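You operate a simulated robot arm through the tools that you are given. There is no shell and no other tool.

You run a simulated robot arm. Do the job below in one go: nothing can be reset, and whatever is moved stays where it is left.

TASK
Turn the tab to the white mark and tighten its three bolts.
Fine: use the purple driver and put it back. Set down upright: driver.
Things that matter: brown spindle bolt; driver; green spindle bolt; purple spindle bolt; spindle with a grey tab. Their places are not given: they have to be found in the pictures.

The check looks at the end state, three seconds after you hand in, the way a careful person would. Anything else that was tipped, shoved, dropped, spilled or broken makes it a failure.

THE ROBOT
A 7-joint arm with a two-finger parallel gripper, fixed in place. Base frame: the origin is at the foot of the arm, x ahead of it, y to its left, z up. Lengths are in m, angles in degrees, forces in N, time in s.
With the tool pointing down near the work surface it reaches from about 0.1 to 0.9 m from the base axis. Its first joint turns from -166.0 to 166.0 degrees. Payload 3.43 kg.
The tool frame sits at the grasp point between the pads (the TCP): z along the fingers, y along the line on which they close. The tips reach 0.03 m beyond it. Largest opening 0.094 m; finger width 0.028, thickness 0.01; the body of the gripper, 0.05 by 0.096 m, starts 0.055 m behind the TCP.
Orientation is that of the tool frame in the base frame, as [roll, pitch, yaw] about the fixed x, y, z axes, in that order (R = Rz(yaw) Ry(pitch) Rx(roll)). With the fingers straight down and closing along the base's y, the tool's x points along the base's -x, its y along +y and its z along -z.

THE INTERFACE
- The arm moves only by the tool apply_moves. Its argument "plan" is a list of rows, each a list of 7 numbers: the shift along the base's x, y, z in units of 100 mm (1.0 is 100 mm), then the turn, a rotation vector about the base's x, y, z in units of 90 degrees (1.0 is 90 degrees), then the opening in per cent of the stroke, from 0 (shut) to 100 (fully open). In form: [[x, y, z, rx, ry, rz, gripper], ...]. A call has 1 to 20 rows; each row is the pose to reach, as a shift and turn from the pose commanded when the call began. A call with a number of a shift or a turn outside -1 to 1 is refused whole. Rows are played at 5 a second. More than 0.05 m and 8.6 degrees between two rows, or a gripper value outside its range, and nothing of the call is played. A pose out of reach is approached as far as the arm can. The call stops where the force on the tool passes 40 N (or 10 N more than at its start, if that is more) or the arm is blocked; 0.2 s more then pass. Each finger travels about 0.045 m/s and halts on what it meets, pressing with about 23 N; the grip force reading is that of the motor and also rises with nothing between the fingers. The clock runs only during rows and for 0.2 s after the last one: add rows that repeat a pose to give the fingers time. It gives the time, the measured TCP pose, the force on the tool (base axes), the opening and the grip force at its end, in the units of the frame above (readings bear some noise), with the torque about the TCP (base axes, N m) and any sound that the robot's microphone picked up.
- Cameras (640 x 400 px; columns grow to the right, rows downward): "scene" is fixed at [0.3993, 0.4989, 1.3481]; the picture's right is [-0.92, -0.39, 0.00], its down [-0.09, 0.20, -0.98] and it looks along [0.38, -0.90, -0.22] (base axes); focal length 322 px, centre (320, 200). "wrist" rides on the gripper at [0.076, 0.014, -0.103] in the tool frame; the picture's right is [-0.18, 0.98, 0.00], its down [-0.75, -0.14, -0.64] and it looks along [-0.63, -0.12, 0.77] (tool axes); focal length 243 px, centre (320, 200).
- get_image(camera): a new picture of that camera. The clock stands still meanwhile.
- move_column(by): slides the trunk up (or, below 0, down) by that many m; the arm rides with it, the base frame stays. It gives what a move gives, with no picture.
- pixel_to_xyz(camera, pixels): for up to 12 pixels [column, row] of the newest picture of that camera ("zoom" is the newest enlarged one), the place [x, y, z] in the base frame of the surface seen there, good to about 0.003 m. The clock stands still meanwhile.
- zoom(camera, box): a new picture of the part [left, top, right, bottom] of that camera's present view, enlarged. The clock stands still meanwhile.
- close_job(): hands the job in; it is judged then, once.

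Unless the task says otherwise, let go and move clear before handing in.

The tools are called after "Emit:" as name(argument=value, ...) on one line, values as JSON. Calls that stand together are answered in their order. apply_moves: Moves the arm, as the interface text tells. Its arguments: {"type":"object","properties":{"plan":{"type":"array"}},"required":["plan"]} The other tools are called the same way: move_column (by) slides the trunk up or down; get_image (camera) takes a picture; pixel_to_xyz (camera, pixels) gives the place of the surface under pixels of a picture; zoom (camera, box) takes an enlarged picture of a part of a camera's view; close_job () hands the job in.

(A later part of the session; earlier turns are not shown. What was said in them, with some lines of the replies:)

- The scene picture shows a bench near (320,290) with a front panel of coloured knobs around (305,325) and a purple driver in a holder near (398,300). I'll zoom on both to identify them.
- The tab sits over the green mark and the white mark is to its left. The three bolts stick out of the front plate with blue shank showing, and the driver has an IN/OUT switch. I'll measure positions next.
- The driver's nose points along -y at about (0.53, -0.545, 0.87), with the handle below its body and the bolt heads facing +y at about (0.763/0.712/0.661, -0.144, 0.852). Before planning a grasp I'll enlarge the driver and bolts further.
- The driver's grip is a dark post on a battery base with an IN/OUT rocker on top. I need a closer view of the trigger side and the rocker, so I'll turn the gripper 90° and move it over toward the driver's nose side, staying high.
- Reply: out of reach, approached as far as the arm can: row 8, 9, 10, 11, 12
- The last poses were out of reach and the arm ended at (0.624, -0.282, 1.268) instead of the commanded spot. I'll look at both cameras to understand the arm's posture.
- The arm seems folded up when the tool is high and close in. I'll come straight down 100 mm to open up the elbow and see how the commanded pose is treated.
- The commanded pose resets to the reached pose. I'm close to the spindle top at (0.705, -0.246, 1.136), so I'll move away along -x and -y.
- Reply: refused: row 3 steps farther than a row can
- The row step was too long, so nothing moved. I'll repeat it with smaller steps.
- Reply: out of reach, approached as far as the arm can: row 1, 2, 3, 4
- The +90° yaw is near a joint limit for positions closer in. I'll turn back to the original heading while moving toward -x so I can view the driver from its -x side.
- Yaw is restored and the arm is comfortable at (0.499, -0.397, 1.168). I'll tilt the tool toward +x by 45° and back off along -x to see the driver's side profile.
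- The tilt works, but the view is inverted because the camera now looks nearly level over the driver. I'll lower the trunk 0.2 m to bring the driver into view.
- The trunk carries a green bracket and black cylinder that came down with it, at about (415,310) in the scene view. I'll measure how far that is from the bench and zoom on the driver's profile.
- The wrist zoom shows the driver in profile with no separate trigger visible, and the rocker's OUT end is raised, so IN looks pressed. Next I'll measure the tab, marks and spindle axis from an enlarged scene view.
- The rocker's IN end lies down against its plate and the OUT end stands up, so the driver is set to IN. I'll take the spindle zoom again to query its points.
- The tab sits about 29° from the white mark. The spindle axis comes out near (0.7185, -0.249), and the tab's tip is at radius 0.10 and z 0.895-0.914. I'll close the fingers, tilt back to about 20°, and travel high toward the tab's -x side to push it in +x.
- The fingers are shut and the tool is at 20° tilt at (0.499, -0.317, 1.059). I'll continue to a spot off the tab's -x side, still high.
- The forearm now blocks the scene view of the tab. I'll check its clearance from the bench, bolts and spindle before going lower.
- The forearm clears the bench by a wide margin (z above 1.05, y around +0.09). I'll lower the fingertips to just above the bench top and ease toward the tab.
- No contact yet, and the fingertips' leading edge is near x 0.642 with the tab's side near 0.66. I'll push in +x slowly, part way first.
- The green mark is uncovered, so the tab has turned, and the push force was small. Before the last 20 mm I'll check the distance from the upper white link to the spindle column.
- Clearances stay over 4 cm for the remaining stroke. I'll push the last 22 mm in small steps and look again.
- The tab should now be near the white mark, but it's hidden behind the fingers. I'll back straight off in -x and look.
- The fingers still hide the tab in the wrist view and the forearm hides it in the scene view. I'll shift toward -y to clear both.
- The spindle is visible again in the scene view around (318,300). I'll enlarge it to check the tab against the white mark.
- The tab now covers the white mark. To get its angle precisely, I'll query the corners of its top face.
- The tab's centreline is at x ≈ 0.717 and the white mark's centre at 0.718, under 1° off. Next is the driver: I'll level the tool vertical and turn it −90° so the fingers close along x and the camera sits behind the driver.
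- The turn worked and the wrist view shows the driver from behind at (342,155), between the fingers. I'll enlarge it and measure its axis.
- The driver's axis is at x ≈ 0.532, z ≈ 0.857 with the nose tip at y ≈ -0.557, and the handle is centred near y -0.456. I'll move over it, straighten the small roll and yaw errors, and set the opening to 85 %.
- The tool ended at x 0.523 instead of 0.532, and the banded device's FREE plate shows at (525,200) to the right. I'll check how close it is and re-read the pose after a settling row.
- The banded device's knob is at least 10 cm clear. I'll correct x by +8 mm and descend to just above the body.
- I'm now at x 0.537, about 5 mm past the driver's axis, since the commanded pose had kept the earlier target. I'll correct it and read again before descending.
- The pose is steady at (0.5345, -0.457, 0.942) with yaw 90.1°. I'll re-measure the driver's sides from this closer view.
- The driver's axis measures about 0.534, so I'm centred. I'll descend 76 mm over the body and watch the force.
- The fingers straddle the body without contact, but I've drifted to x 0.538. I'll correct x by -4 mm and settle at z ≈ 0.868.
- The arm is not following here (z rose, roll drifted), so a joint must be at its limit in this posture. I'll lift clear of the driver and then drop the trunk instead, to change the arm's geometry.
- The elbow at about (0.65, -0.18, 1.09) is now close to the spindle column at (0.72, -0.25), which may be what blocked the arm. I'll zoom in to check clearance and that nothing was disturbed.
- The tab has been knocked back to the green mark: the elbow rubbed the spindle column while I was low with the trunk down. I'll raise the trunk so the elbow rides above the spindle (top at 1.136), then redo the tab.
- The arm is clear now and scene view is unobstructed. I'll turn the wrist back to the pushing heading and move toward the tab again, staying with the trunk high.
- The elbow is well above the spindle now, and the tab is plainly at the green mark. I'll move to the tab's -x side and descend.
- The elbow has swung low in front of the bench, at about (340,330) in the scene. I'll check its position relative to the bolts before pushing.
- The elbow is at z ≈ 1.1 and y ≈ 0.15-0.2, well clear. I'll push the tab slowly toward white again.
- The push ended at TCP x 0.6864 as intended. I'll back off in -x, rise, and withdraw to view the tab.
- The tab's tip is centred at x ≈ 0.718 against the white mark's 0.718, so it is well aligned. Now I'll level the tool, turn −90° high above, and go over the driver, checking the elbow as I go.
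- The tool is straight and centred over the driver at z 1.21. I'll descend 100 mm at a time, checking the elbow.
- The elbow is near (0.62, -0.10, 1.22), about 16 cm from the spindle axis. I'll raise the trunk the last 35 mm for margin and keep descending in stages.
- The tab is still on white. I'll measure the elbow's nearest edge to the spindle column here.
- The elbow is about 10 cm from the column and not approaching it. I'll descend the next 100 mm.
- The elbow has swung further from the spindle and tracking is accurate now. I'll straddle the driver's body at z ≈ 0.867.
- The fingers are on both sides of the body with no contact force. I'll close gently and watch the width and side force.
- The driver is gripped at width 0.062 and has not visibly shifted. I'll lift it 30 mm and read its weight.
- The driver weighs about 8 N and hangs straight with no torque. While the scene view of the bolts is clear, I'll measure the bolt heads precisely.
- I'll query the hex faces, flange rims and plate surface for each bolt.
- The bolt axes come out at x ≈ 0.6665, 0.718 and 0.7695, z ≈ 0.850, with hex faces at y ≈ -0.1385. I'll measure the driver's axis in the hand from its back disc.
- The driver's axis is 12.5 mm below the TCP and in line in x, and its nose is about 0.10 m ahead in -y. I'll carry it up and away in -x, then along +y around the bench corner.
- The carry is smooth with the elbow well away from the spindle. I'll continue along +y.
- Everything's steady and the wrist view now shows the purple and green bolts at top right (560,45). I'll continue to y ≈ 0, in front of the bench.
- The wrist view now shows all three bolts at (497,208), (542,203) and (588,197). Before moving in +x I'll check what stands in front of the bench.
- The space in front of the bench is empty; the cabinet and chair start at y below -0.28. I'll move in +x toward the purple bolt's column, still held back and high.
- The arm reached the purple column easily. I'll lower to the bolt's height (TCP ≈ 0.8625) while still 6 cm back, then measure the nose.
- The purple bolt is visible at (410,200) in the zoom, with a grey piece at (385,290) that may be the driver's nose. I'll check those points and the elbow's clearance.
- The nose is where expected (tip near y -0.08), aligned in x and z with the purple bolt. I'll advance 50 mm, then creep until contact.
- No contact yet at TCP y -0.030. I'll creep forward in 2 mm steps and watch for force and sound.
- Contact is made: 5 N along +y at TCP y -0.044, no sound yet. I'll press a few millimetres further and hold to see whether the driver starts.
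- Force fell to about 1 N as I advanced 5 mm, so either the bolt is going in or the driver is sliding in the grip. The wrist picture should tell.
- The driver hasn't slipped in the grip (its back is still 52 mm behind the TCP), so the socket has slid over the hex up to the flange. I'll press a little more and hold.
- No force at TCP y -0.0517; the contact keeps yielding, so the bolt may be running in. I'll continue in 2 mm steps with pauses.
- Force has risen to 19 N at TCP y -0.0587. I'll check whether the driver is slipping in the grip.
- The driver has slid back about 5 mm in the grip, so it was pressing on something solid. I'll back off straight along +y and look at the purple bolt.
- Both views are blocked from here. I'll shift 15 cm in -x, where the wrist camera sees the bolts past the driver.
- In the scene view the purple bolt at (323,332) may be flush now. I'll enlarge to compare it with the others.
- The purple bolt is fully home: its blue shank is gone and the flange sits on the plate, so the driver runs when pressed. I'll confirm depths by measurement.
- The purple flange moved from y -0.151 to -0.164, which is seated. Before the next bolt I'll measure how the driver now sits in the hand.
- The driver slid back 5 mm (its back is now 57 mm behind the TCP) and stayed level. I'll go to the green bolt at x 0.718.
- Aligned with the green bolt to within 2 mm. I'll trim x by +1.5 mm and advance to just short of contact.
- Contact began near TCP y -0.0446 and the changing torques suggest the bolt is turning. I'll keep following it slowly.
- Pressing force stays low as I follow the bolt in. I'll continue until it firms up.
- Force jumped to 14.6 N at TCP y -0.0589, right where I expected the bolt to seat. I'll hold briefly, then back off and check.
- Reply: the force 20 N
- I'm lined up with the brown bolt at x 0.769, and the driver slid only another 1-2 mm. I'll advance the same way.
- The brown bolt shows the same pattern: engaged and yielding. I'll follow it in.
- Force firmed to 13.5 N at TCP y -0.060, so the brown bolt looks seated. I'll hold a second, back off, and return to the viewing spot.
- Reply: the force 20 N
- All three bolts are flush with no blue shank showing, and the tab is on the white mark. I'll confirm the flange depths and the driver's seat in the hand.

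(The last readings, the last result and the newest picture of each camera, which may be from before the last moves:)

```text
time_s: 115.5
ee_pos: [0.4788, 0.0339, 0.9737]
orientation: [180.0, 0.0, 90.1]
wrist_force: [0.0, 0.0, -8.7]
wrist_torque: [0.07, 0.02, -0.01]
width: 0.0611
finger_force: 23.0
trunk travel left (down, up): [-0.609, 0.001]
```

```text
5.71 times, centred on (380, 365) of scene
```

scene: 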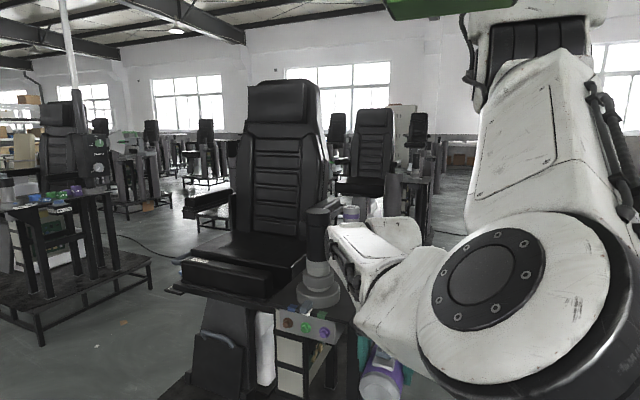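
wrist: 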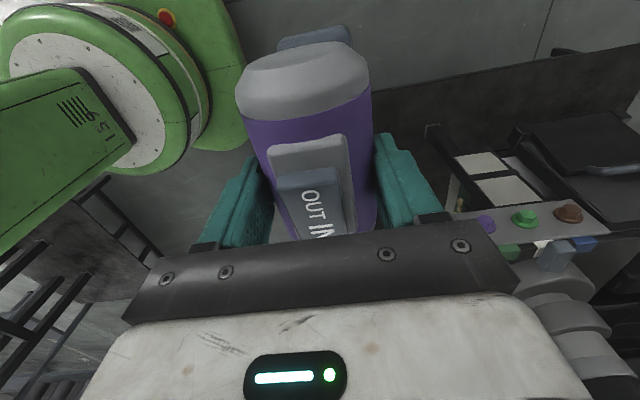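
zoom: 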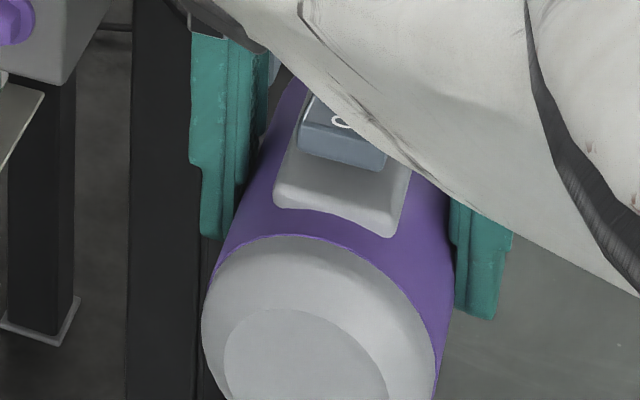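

All flanges are at y ≈ -0.164 and the tab's tip is at x 0.718. The driver sits 6 mm further back in the hand, so I'll place it at TCP y ≈ -0.463. I'll retrace the path toward the shelf.

Emit:
apply_moves(plan=[[-0.1, -0.2, 0.03, 0, 0, 0, 0], [-0.15, -0.5, 0.03, 0, 0, 0, 0], [-0.15, -0.8, 0.03, 0, 0, 0, 0], [-0.15, -1, 0.03, 0, 0, 0, 0], [-0.15, -1, 0.03, 0, 0, 0, 0]])

Emit:
apply_moves(plan=[[0, -0.3, 0, 0, 0, 0, 0], [0, -0.6, 0, 0, 0, 0, 0], [0, -0.9, 0, 0, 0, 0, 0], [0, -1, 0, 0, 0, 0, 0], [0, -1, 0, 0, 0, 0, 0]])

Emit:
get_image(camera="scene")

```text
time_s: 116.7
ee_pos: [0.4644, -0.0677, 0.9761]
orientation: [-179.9, 0.1, 90.1]
wrist_force: [0.6, -0.6, -8.1]
wrist_torque: [0.07, 0.02, 0.0]
width: 0.061
finger_force: 23.3
trunk travel left (down, up): [-0.609, 0.001]
```

```text
time_s: 117.9
ee_pos: [0.464, -0.1673, 0.9758]
orientation: [180.0, 0.1, 90.1]
wrist_force: [0.0, -0.1, -8.7]
wrist_torque: [0.05, 0.02, 0.02]
width: 0.061
finger_force: 23.1
trunk travel left (down, up): [-0.609, 0.001]
```

```text
taken
```

scene: 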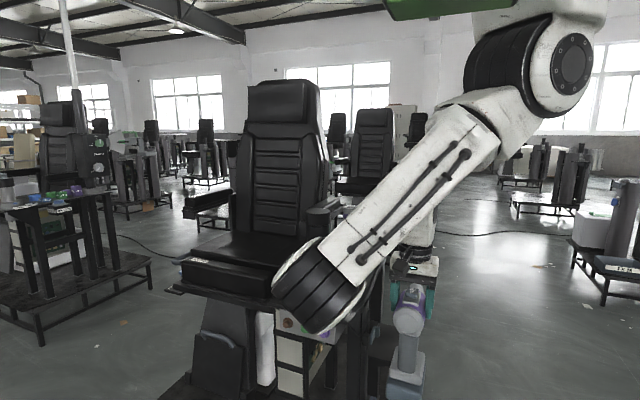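

The posture matches the outbound trip at this point. I'll continue along -y.

Emit:
apply_moves(plan=[[0, -0.3, 0, 0, 0, 0, 0], [0, -0.6, 0, 0, 0, 0, 0], [0, -0.9, 0, 0, 0, 0, 0], [0, -1, 0, 0, 0, 0, 0], [0, -1, 0, 0, 0, 0, 0]])

Emit:
apply_moves(plan=[[0, -0.3, 0, 0, 0, 0, 0], [0, -0.6, 0, 0, 0, 0, 0], [0, -0.9, 0, 0, 0, 0, 0], [0, -1, 0, 0, 0, 0, 0], [0, -1, 0, 0, 0, 0, 0]])

Emit:
get_image(camera="scene")

```text
time_s: 119.1
ee_pos: [0.4646, -0.2659, 0.9747]
orientation: [-180.0, 0.0, 90.1]
wrist_force: [-0.2, -0.6, -8.9]
wrist_torque: [0.06, 0.02, 0.0]
width: 0.0611
finger_force: 23.1
trunk travel left (down, up): [-0.609, 0.001]
```

```text
time_s: 120.3
ee_pos: [0.4629, -0.368, 0.9776]
orientation: [-179.9, 0.0, 90.1]
wrist_force: [-0.4, 0.0, -8.4]
wrist_torque: [0.03, 0.03, 0.0]
width: 0.061
finger_force: 22.6
trunk travel left (down, up): [-0.609, 0.001]
```

```text
taken
```

scene: 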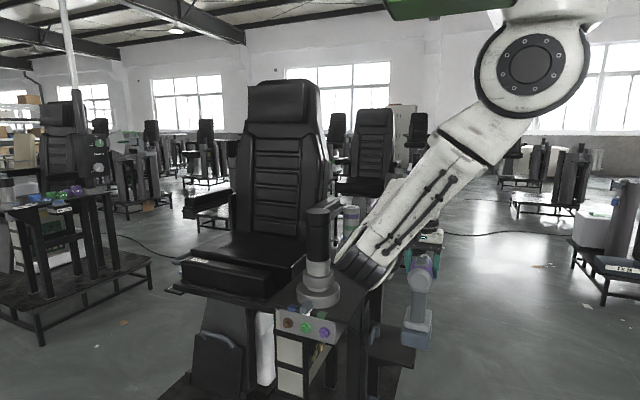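

The elbow at (360,265) is nearer the spindle than on the way out, so I'll measure it before going on.

Emit:
zoom(camera="scene", box=[290, 190, 410, 310])

Emit:
pixel_to_xyz(camera="scene", pixels=[[338, 262], [345, 255], [350, 268], [370, 280], [380, 285], [360, 245], [345, 240], [355, 225], [385, 195], [370, 215]])

```text
3.33 times, centred on (350, 250) of scene
```

zoom: 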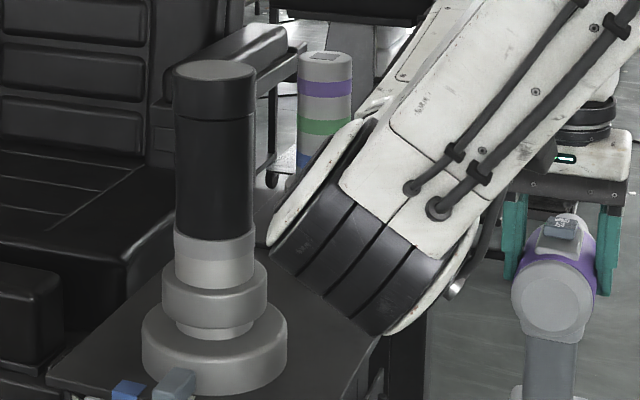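

```text
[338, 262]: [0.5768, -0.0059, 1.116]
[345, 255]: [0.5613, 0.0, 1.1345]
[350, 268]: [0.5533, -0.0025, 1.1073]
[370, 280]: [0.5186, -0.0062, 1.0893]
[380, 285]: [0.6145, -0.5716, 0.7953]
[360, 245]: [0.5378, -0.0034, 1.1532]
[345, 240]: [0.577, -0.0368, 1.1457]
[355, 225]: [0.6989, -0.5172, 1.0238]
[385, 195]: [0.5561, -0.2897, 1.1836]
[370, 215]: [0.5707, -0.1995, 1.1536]
```

The elbow stays at x ≤ 0.58, about 10 cm clear of the spindle. I'll move over the driver's original spot.

Emit:
apply_moves(plan=[[0, -0.3, 0, 0, 0, 0, 0], [0, -0.6, 0, 0, 0, 0, 0], [0, -0.9, 0, 0, 0, 0, 0], [0.2, -0.95, 0, 0, 0, 0, 0], [0.45, -0.95, 0, 0, 0, 0, 0], [0.7, -0.95, 0, 0, 0, 0, 0], [0.7, -0.95, 0, 0, 0, 0, 0], [0.7, -0.95, 0, 0, 0, 0, 0]])

Emit:
get_image(camera="scene")

Emit:
zoom(camera="scene", box=[350, 230, 440, 370])

```text
time_s: 122.1
ee_pos: [0.5336, -0.4616, 0.9763]
orientation: [180.0, 0.1, 90.1]
wrist_force: [-0.1, 0.2, -9.0]
wrist_torque: [0.08, -0.03, 0.0]
width: 0.061
finger_force: 22.8
trunk travel left (down, up): [-0.609, 0.001]
```

```text
taken
```

scene: 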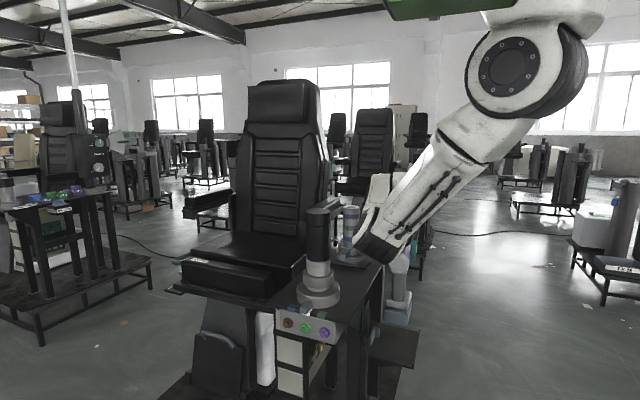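

```text
2.86 times, centred on (395, 300) of scene
```

zoom: 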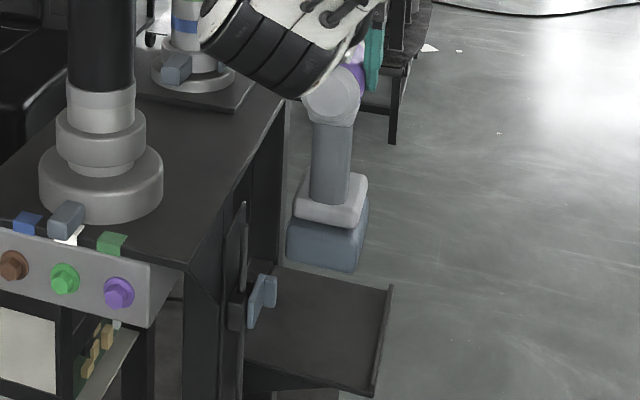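

The driver is above its empty shelf and the elbow is clear. I'll lower 100 mm, then ease down to contact.

Emit:
apply_moves(plan=[[0, -0.01, -0.2, 0, 0, 0, 0], [0, -0.01, -0.4, 0, 0, 0, 0], [0, -0.01, -0.6, 0, 0, 0, 0], [0, -0.01, -0.8, 0, 0, 0, 0], [0, -0.01, -0.95, 0, 0, 0, 0], [0, -0.01, -1, 0, 0, 0, 0], [0, -0.01, -1, 0, 0, 0, 0]])

Emit:
zoom(camera="scene", box=[350, 250, 440, 370])

```text
time_s: 123.7
ee_pos: [0.5337, -0.4626, 0.875]
orientation: [180.0, 0.1, 90.1]
wrist_force: [-0.6, 0.4, -9.8]
wrist_torque: [0.03, 0.03, 0.0]
width: 0.0612
finger_force: 22.9
trunk travel left (down, up): [-0.609, 0.001]
```

```text
3.33 times, centred on (395, 310) of scene
```

zoom: 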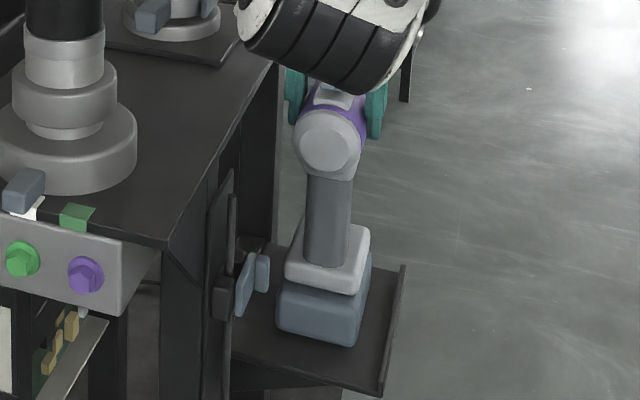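

The base is about 9 mm above the shelf. I'll lower in 1-2 mm steps until the weight comes off.

Emit:
apply_moves(plan=[[0, 0, -0.02, 0, 0, 0, 0], [0, 0, -0.04, 0, 0, 0, 0], [0, 0, -0.06, 0, 0, 0, 0], [0, 0, -0.07, 0, 0, 0, 0], [0, 0, -0.07, 0, 0, 0, 0]])

Emit:
apply_moves(plan=[[0, 0, -0.01, 0, 0, 0, 0], [0, 0, -0.02, 0, 0, 0, 0], [0, 0, -0.02, 0, 0, 0, 0], [0, 0, -0.02, 0, 0, 0, 0]])

```text
time_s: 124.9
ee_pos: [0.5354, -0.4612, 0.8713]
orientation: [179.9, 0.3, 90.2]
wrist_force: [5.4, 8.6, 20.3]
wrist_torque: [0.42, -0.15, -0.04]
width: 0.0614
finger_force: 23.2
trunk travel left (down, up): [-0.609, 0.001]
```

```text
time_s: 125.9
ee_pos: [0.5337, -0.4632, 0.8684]
orientation: [179.8, 0.2, 90.1]
wrist_force: [6.8, -0.4, 20.8]
wrist_torque: [0.25, -0.13, -0.06]
width: 0.0612
finger_force: 23.2
trunk travel left (down, up): [-0.609, 0.001]
```

Contact came 3-4 mm early with 20 N upward. I'll inspect how the base sits before releasing.

Emit:
zoom(camera="scene", box=[370, 270, 430, 360])

Emit:
get_image(camera="wrist")

```text
4.44 times, centred on (400, 315) of scene
```

zoom: 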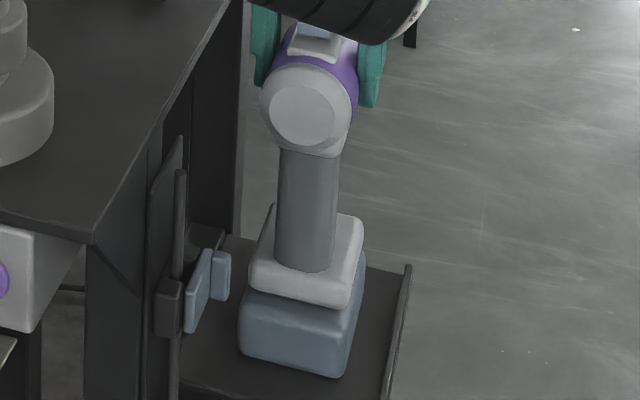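

```text
taken
```

wrist: 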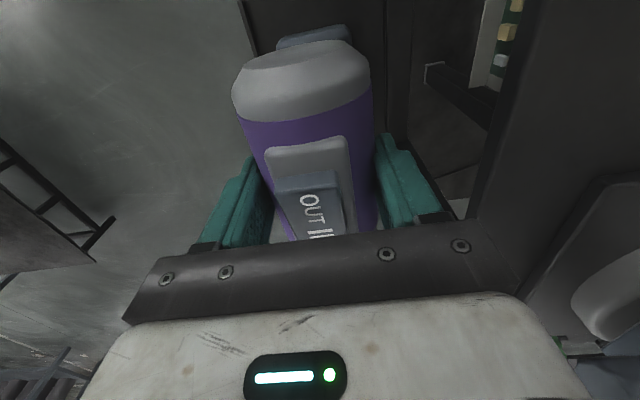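

The picture looks nearly upright, but I'll measure the handle and base edges to detect any lean.

Emit:
pixel_to_xyz(camera="zoom", pixels=[[303, 112], [308, 165], [308, 210], [303, 255], [290, 345], [245, 330], [340, 365], [300, 290], [262, 270], [345, 290], [370, 330], [220, 370]])

Emit:
pixel_to_xyz(camera="zoom", pixels=[[284, 165], [333, 170], [280, 210], [332, 215], [277, 250], [330, 260], [255, 355], [335, 372], [270, 112], [335, 112], [300, 85], [305, 138]])

```text
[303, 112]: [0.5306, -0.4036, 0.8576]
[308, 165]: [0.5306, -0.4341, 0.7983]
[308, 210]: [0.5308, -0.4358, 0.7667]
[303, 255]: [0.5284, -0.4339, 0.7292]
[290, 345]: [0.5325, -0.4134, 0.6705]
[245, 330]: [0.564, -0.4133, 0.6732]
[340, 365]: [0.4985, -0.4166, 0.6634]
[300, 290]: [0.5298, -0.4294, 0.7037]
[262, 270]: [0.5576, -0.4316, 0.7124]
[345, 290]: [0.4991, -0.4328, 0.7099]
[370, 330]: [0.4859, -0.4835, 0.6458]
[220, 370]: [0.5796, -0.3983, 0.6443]
```

```text
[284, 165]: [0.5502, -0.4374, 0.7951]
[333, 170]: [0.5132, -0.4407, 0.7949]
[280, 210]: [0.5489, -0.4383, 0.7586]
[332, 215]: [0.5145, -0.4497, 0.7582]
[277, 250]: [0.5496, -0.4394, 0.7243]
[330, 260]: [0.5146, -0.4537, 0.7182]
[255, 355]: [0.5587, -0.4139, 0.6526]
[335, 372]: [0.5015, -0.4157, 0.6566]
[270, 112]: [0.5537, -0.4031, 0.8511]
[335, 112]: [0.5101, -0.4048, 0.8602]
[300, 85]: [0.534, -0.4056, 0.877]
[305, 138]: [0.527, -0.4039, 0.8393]
```

The handle measures vertical in both directions and the base is within a pixel of its original place. I'll ease the TCP up slightly to remove the excess downward load before opening.

Emit:
apply_moves(plan=[[0, 0, 0.01, 0, 0, 0, 0], [0, 0, 0.02, 0, 0, 0, 0], [0, 0, 0.02, 0, 0, 0, 0], [0, 0, 0.02, 0, 0, 0, 0]])

```text
time_s: 126.9
ee_pos: [0.5329, -0.462, 0.8681]
orientation: [-179.9, 0.0, 90.1]
wrist_force: [-0.4, -1.0, -5.5]
wrist_torque: [-0.47, 0.16, 0.01]
width: 0.0615
finger_force: 23.2
trunk travel left (down, up): [-0.609, 0.001]
```

The load is now shared, with the front edge of the base touching slightly first. I'll lower 1 mm and release slowly; the base is wide, so it will settle flat.

Emit:
apply_moves(plan=[[0, 0, -0.01, 0, 0, 0, 0], [0, 0, -0.01, 0, 0, 0, 0]])

Emit:
apply_moves(plan=[[0, 0, 0, 0, 0, 0, 66], [0, 0, 0, 0, 0, 0, 68], [0, 0, 0, 0, 0, 0, 72], [0, 0, 0, 0, 0, 0, 78], [0, 0, 0, 0, 0, 0, 85], [0, 0, 0, 0, 0, 0, 85], [0, 0, 0, 0, 0, 0, 85]])

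Emit:
get_image(camera="wrist")

Emit:
zoom(camera="scene", box=[370, 270, 430, 360])

```text
time_s: 127.5
ee_pos: [0.5332, -0.461, 0.8666]
orientation: [-180.0, -0.1, 90.1]
wrist_force: [-1.3, 1.3, -3.0]
wrist_torque: [0.37, 0.47, -0.09]
width: 0.0614
finger_force: 23.0
trunk travel left (down, up): [-0.609, 0.001]
```

```text
time_s: 129.1
ee_pos: [0.5347, -0.4621, 0.8674]
orientation: [-180.0, 0.1, 90.2]
wrist_force: [-0.1, -0.4, -0.2]
wrist_torque: [0.0, -0.02, 0.01]
width: 0.0799
finger_force: 0.0
trunk travel left (down, up): [-0.609, 0.001]
```

```text
taken
```

wrist: 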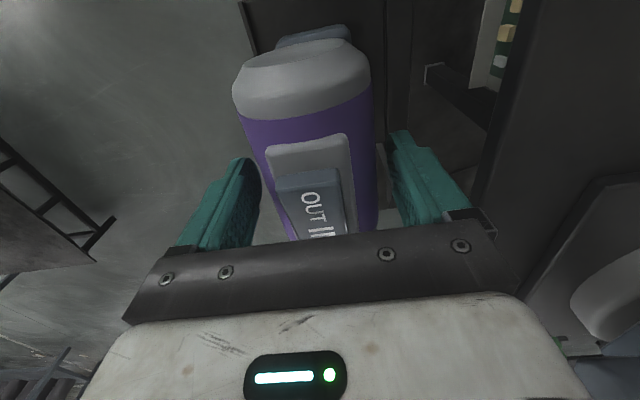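

```text
4.44 times, centred on (400, 315) of scene
```

zoom: 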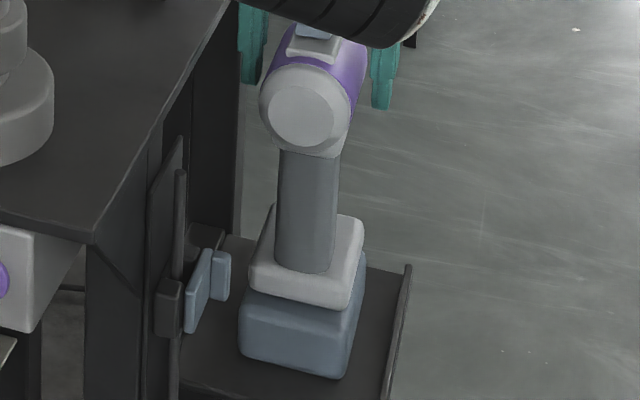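

The driver stands by itself, upright on its shelf. I'll centre by -2.5 mm and lift straight up out of it.

Emit:
apply_moves(plan=[[-0.025, 0, 0, 0, 0, 0, 88], [-0.025, 0, 0.1, 0, 0, 0, 88], [-0.025, 0, 0.3, 0, 0, 0, 88], [-0.025, 0, 0.55, 0, 0, 0, 88], [-0.025, 0, 0.8, 0, 0, 0, 88], [-0.025, 0, 1, 0, 0, 0, 88], [-0.025, 0, 1, 0, 0, 0, 88]])

Emit:
get_image(camera="wrist")

Emit:
get_image(camera="scene")

```text
time_s: 130.7
ee_pos: [0.5324, -0.4617, 0.9682]
orientation: [-179.9, 0.0, 90.1]
wrist_force: [-0.2, -0.6, 0.2]
wrist_torque: [0.03, 0.01, -0.01]
width: 0.0827
finger_force: 0.1
trunk travel left (down, up): [-0.609, 0.001]
```

```text
taken
```

wrist: 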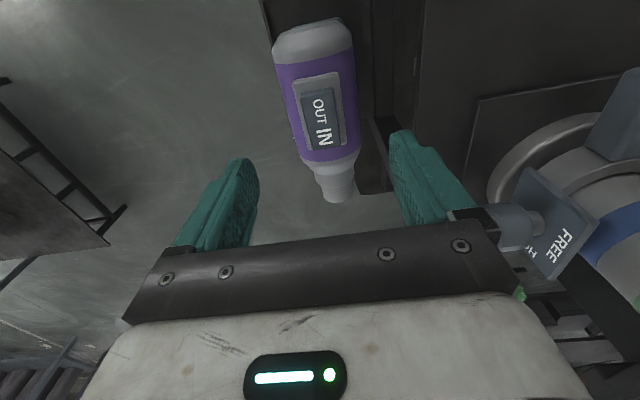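

```text
taken
```

scene: 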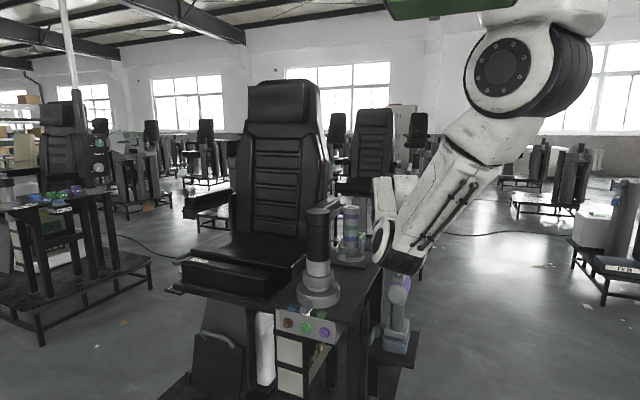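

The driver stands where it was, and the gripper is clear. I'll rise another 100 mm with a shift to -x, then check the driver, bolts and tab one last time.

Emit:
apply_moves(plan=[[-0.2, 0, 0.25, 0, 0, 0, 88], [-0.4, 0, 0.5, 0, 0, 0, 88], [-0.6, 0, 0.75, 0, 0, 0, 88], [-0.8, 0, 1, 0, 0, 0, 88], [-0.8, 0, 1, 0, 0, 0, 88]])

Emit:
zoom(camera="scene", box=[280, 290, 340, 345])

Emit:
zoom(camera="scene", box=[350, 240, 450, 370])

Emit:
pixel_to_xyz(camera="zoom", pixels=[[315, 170], [313, 215], [313, 265], [310, 330], [330, 110]])

```text
time_s: 131.9
ee_pos: [0.4517, -0.4618, 1.0674]
orientation: [-180.0, 0.0, 90.0]
wrist_force: [-0.4, 0.0, -0.1]
wrist_torque: [-0.01, 0.0, 0.01]
width: 0.083
finger_force: 0.0
trunk travel left (down, up): [-0.609, 0.001]
```

```text
7.27 times, centred on (310, 318) of scene
```

zoom: 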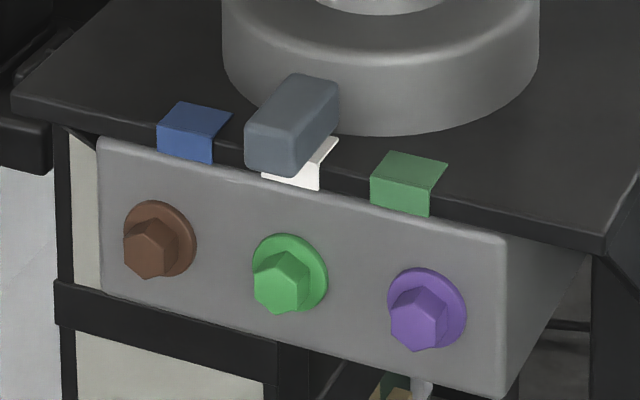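

```text
3.08 times, centred on (400, 305) of scene
```

zoom: 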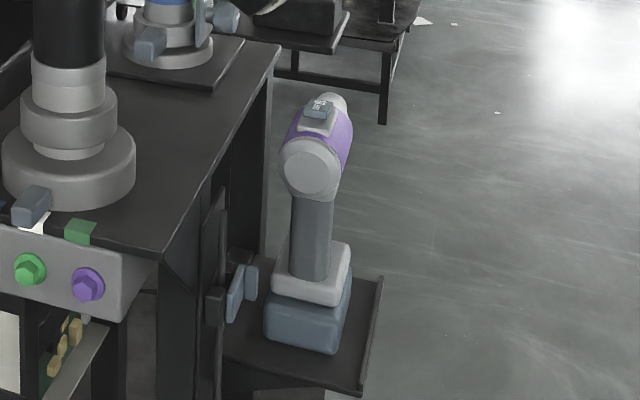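

```text
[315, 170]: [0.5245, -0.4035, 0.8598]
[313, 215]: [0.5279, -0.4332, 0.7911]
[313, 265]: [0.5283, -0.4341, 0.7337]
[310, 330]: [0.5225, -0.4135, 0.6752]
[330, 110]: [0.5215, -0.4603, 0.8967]
```

The driver stands upright within a few millimetres of its original spot. All three bolts are flush, the tab is on the white mark, and the gripper is clear, so I'm handing in the job.

Emit:
close_job()

```text
The job is handed in.
```

The tab is on the white mark, all three bolts are tightened, and the purple driver is back upright on its shelf. I've handed the job in, but I haven't seen the check's result.

- **Tab:** it needed turning twice. After the first turn, the arm's elbow rubbed against the spindle and knocked the tab back to green. I raised the trunk to keep the elbow clear and turned it again. At the last measurement its tip was at x 0.718, the same as the centre of the white mark.
- **Bolts:** I drove the purple, green and brown bolts with the purple driver set to IN. No blue shank shows on any of them, and each head sits flat on the plate. I pressed each one until it firmed up at about 19 N.
- **Driver:** it is within a few millimetres of where it started. It slid about 6 mm back in the grip while driving, so I adjusted where I set it down. The base touched a few millimetres early with about 20 N of load; I eased that off before letting go, and it stood level.

Apart from the elbow touching the spindle, I saw nothing else moved or knocked over in the last pictures.
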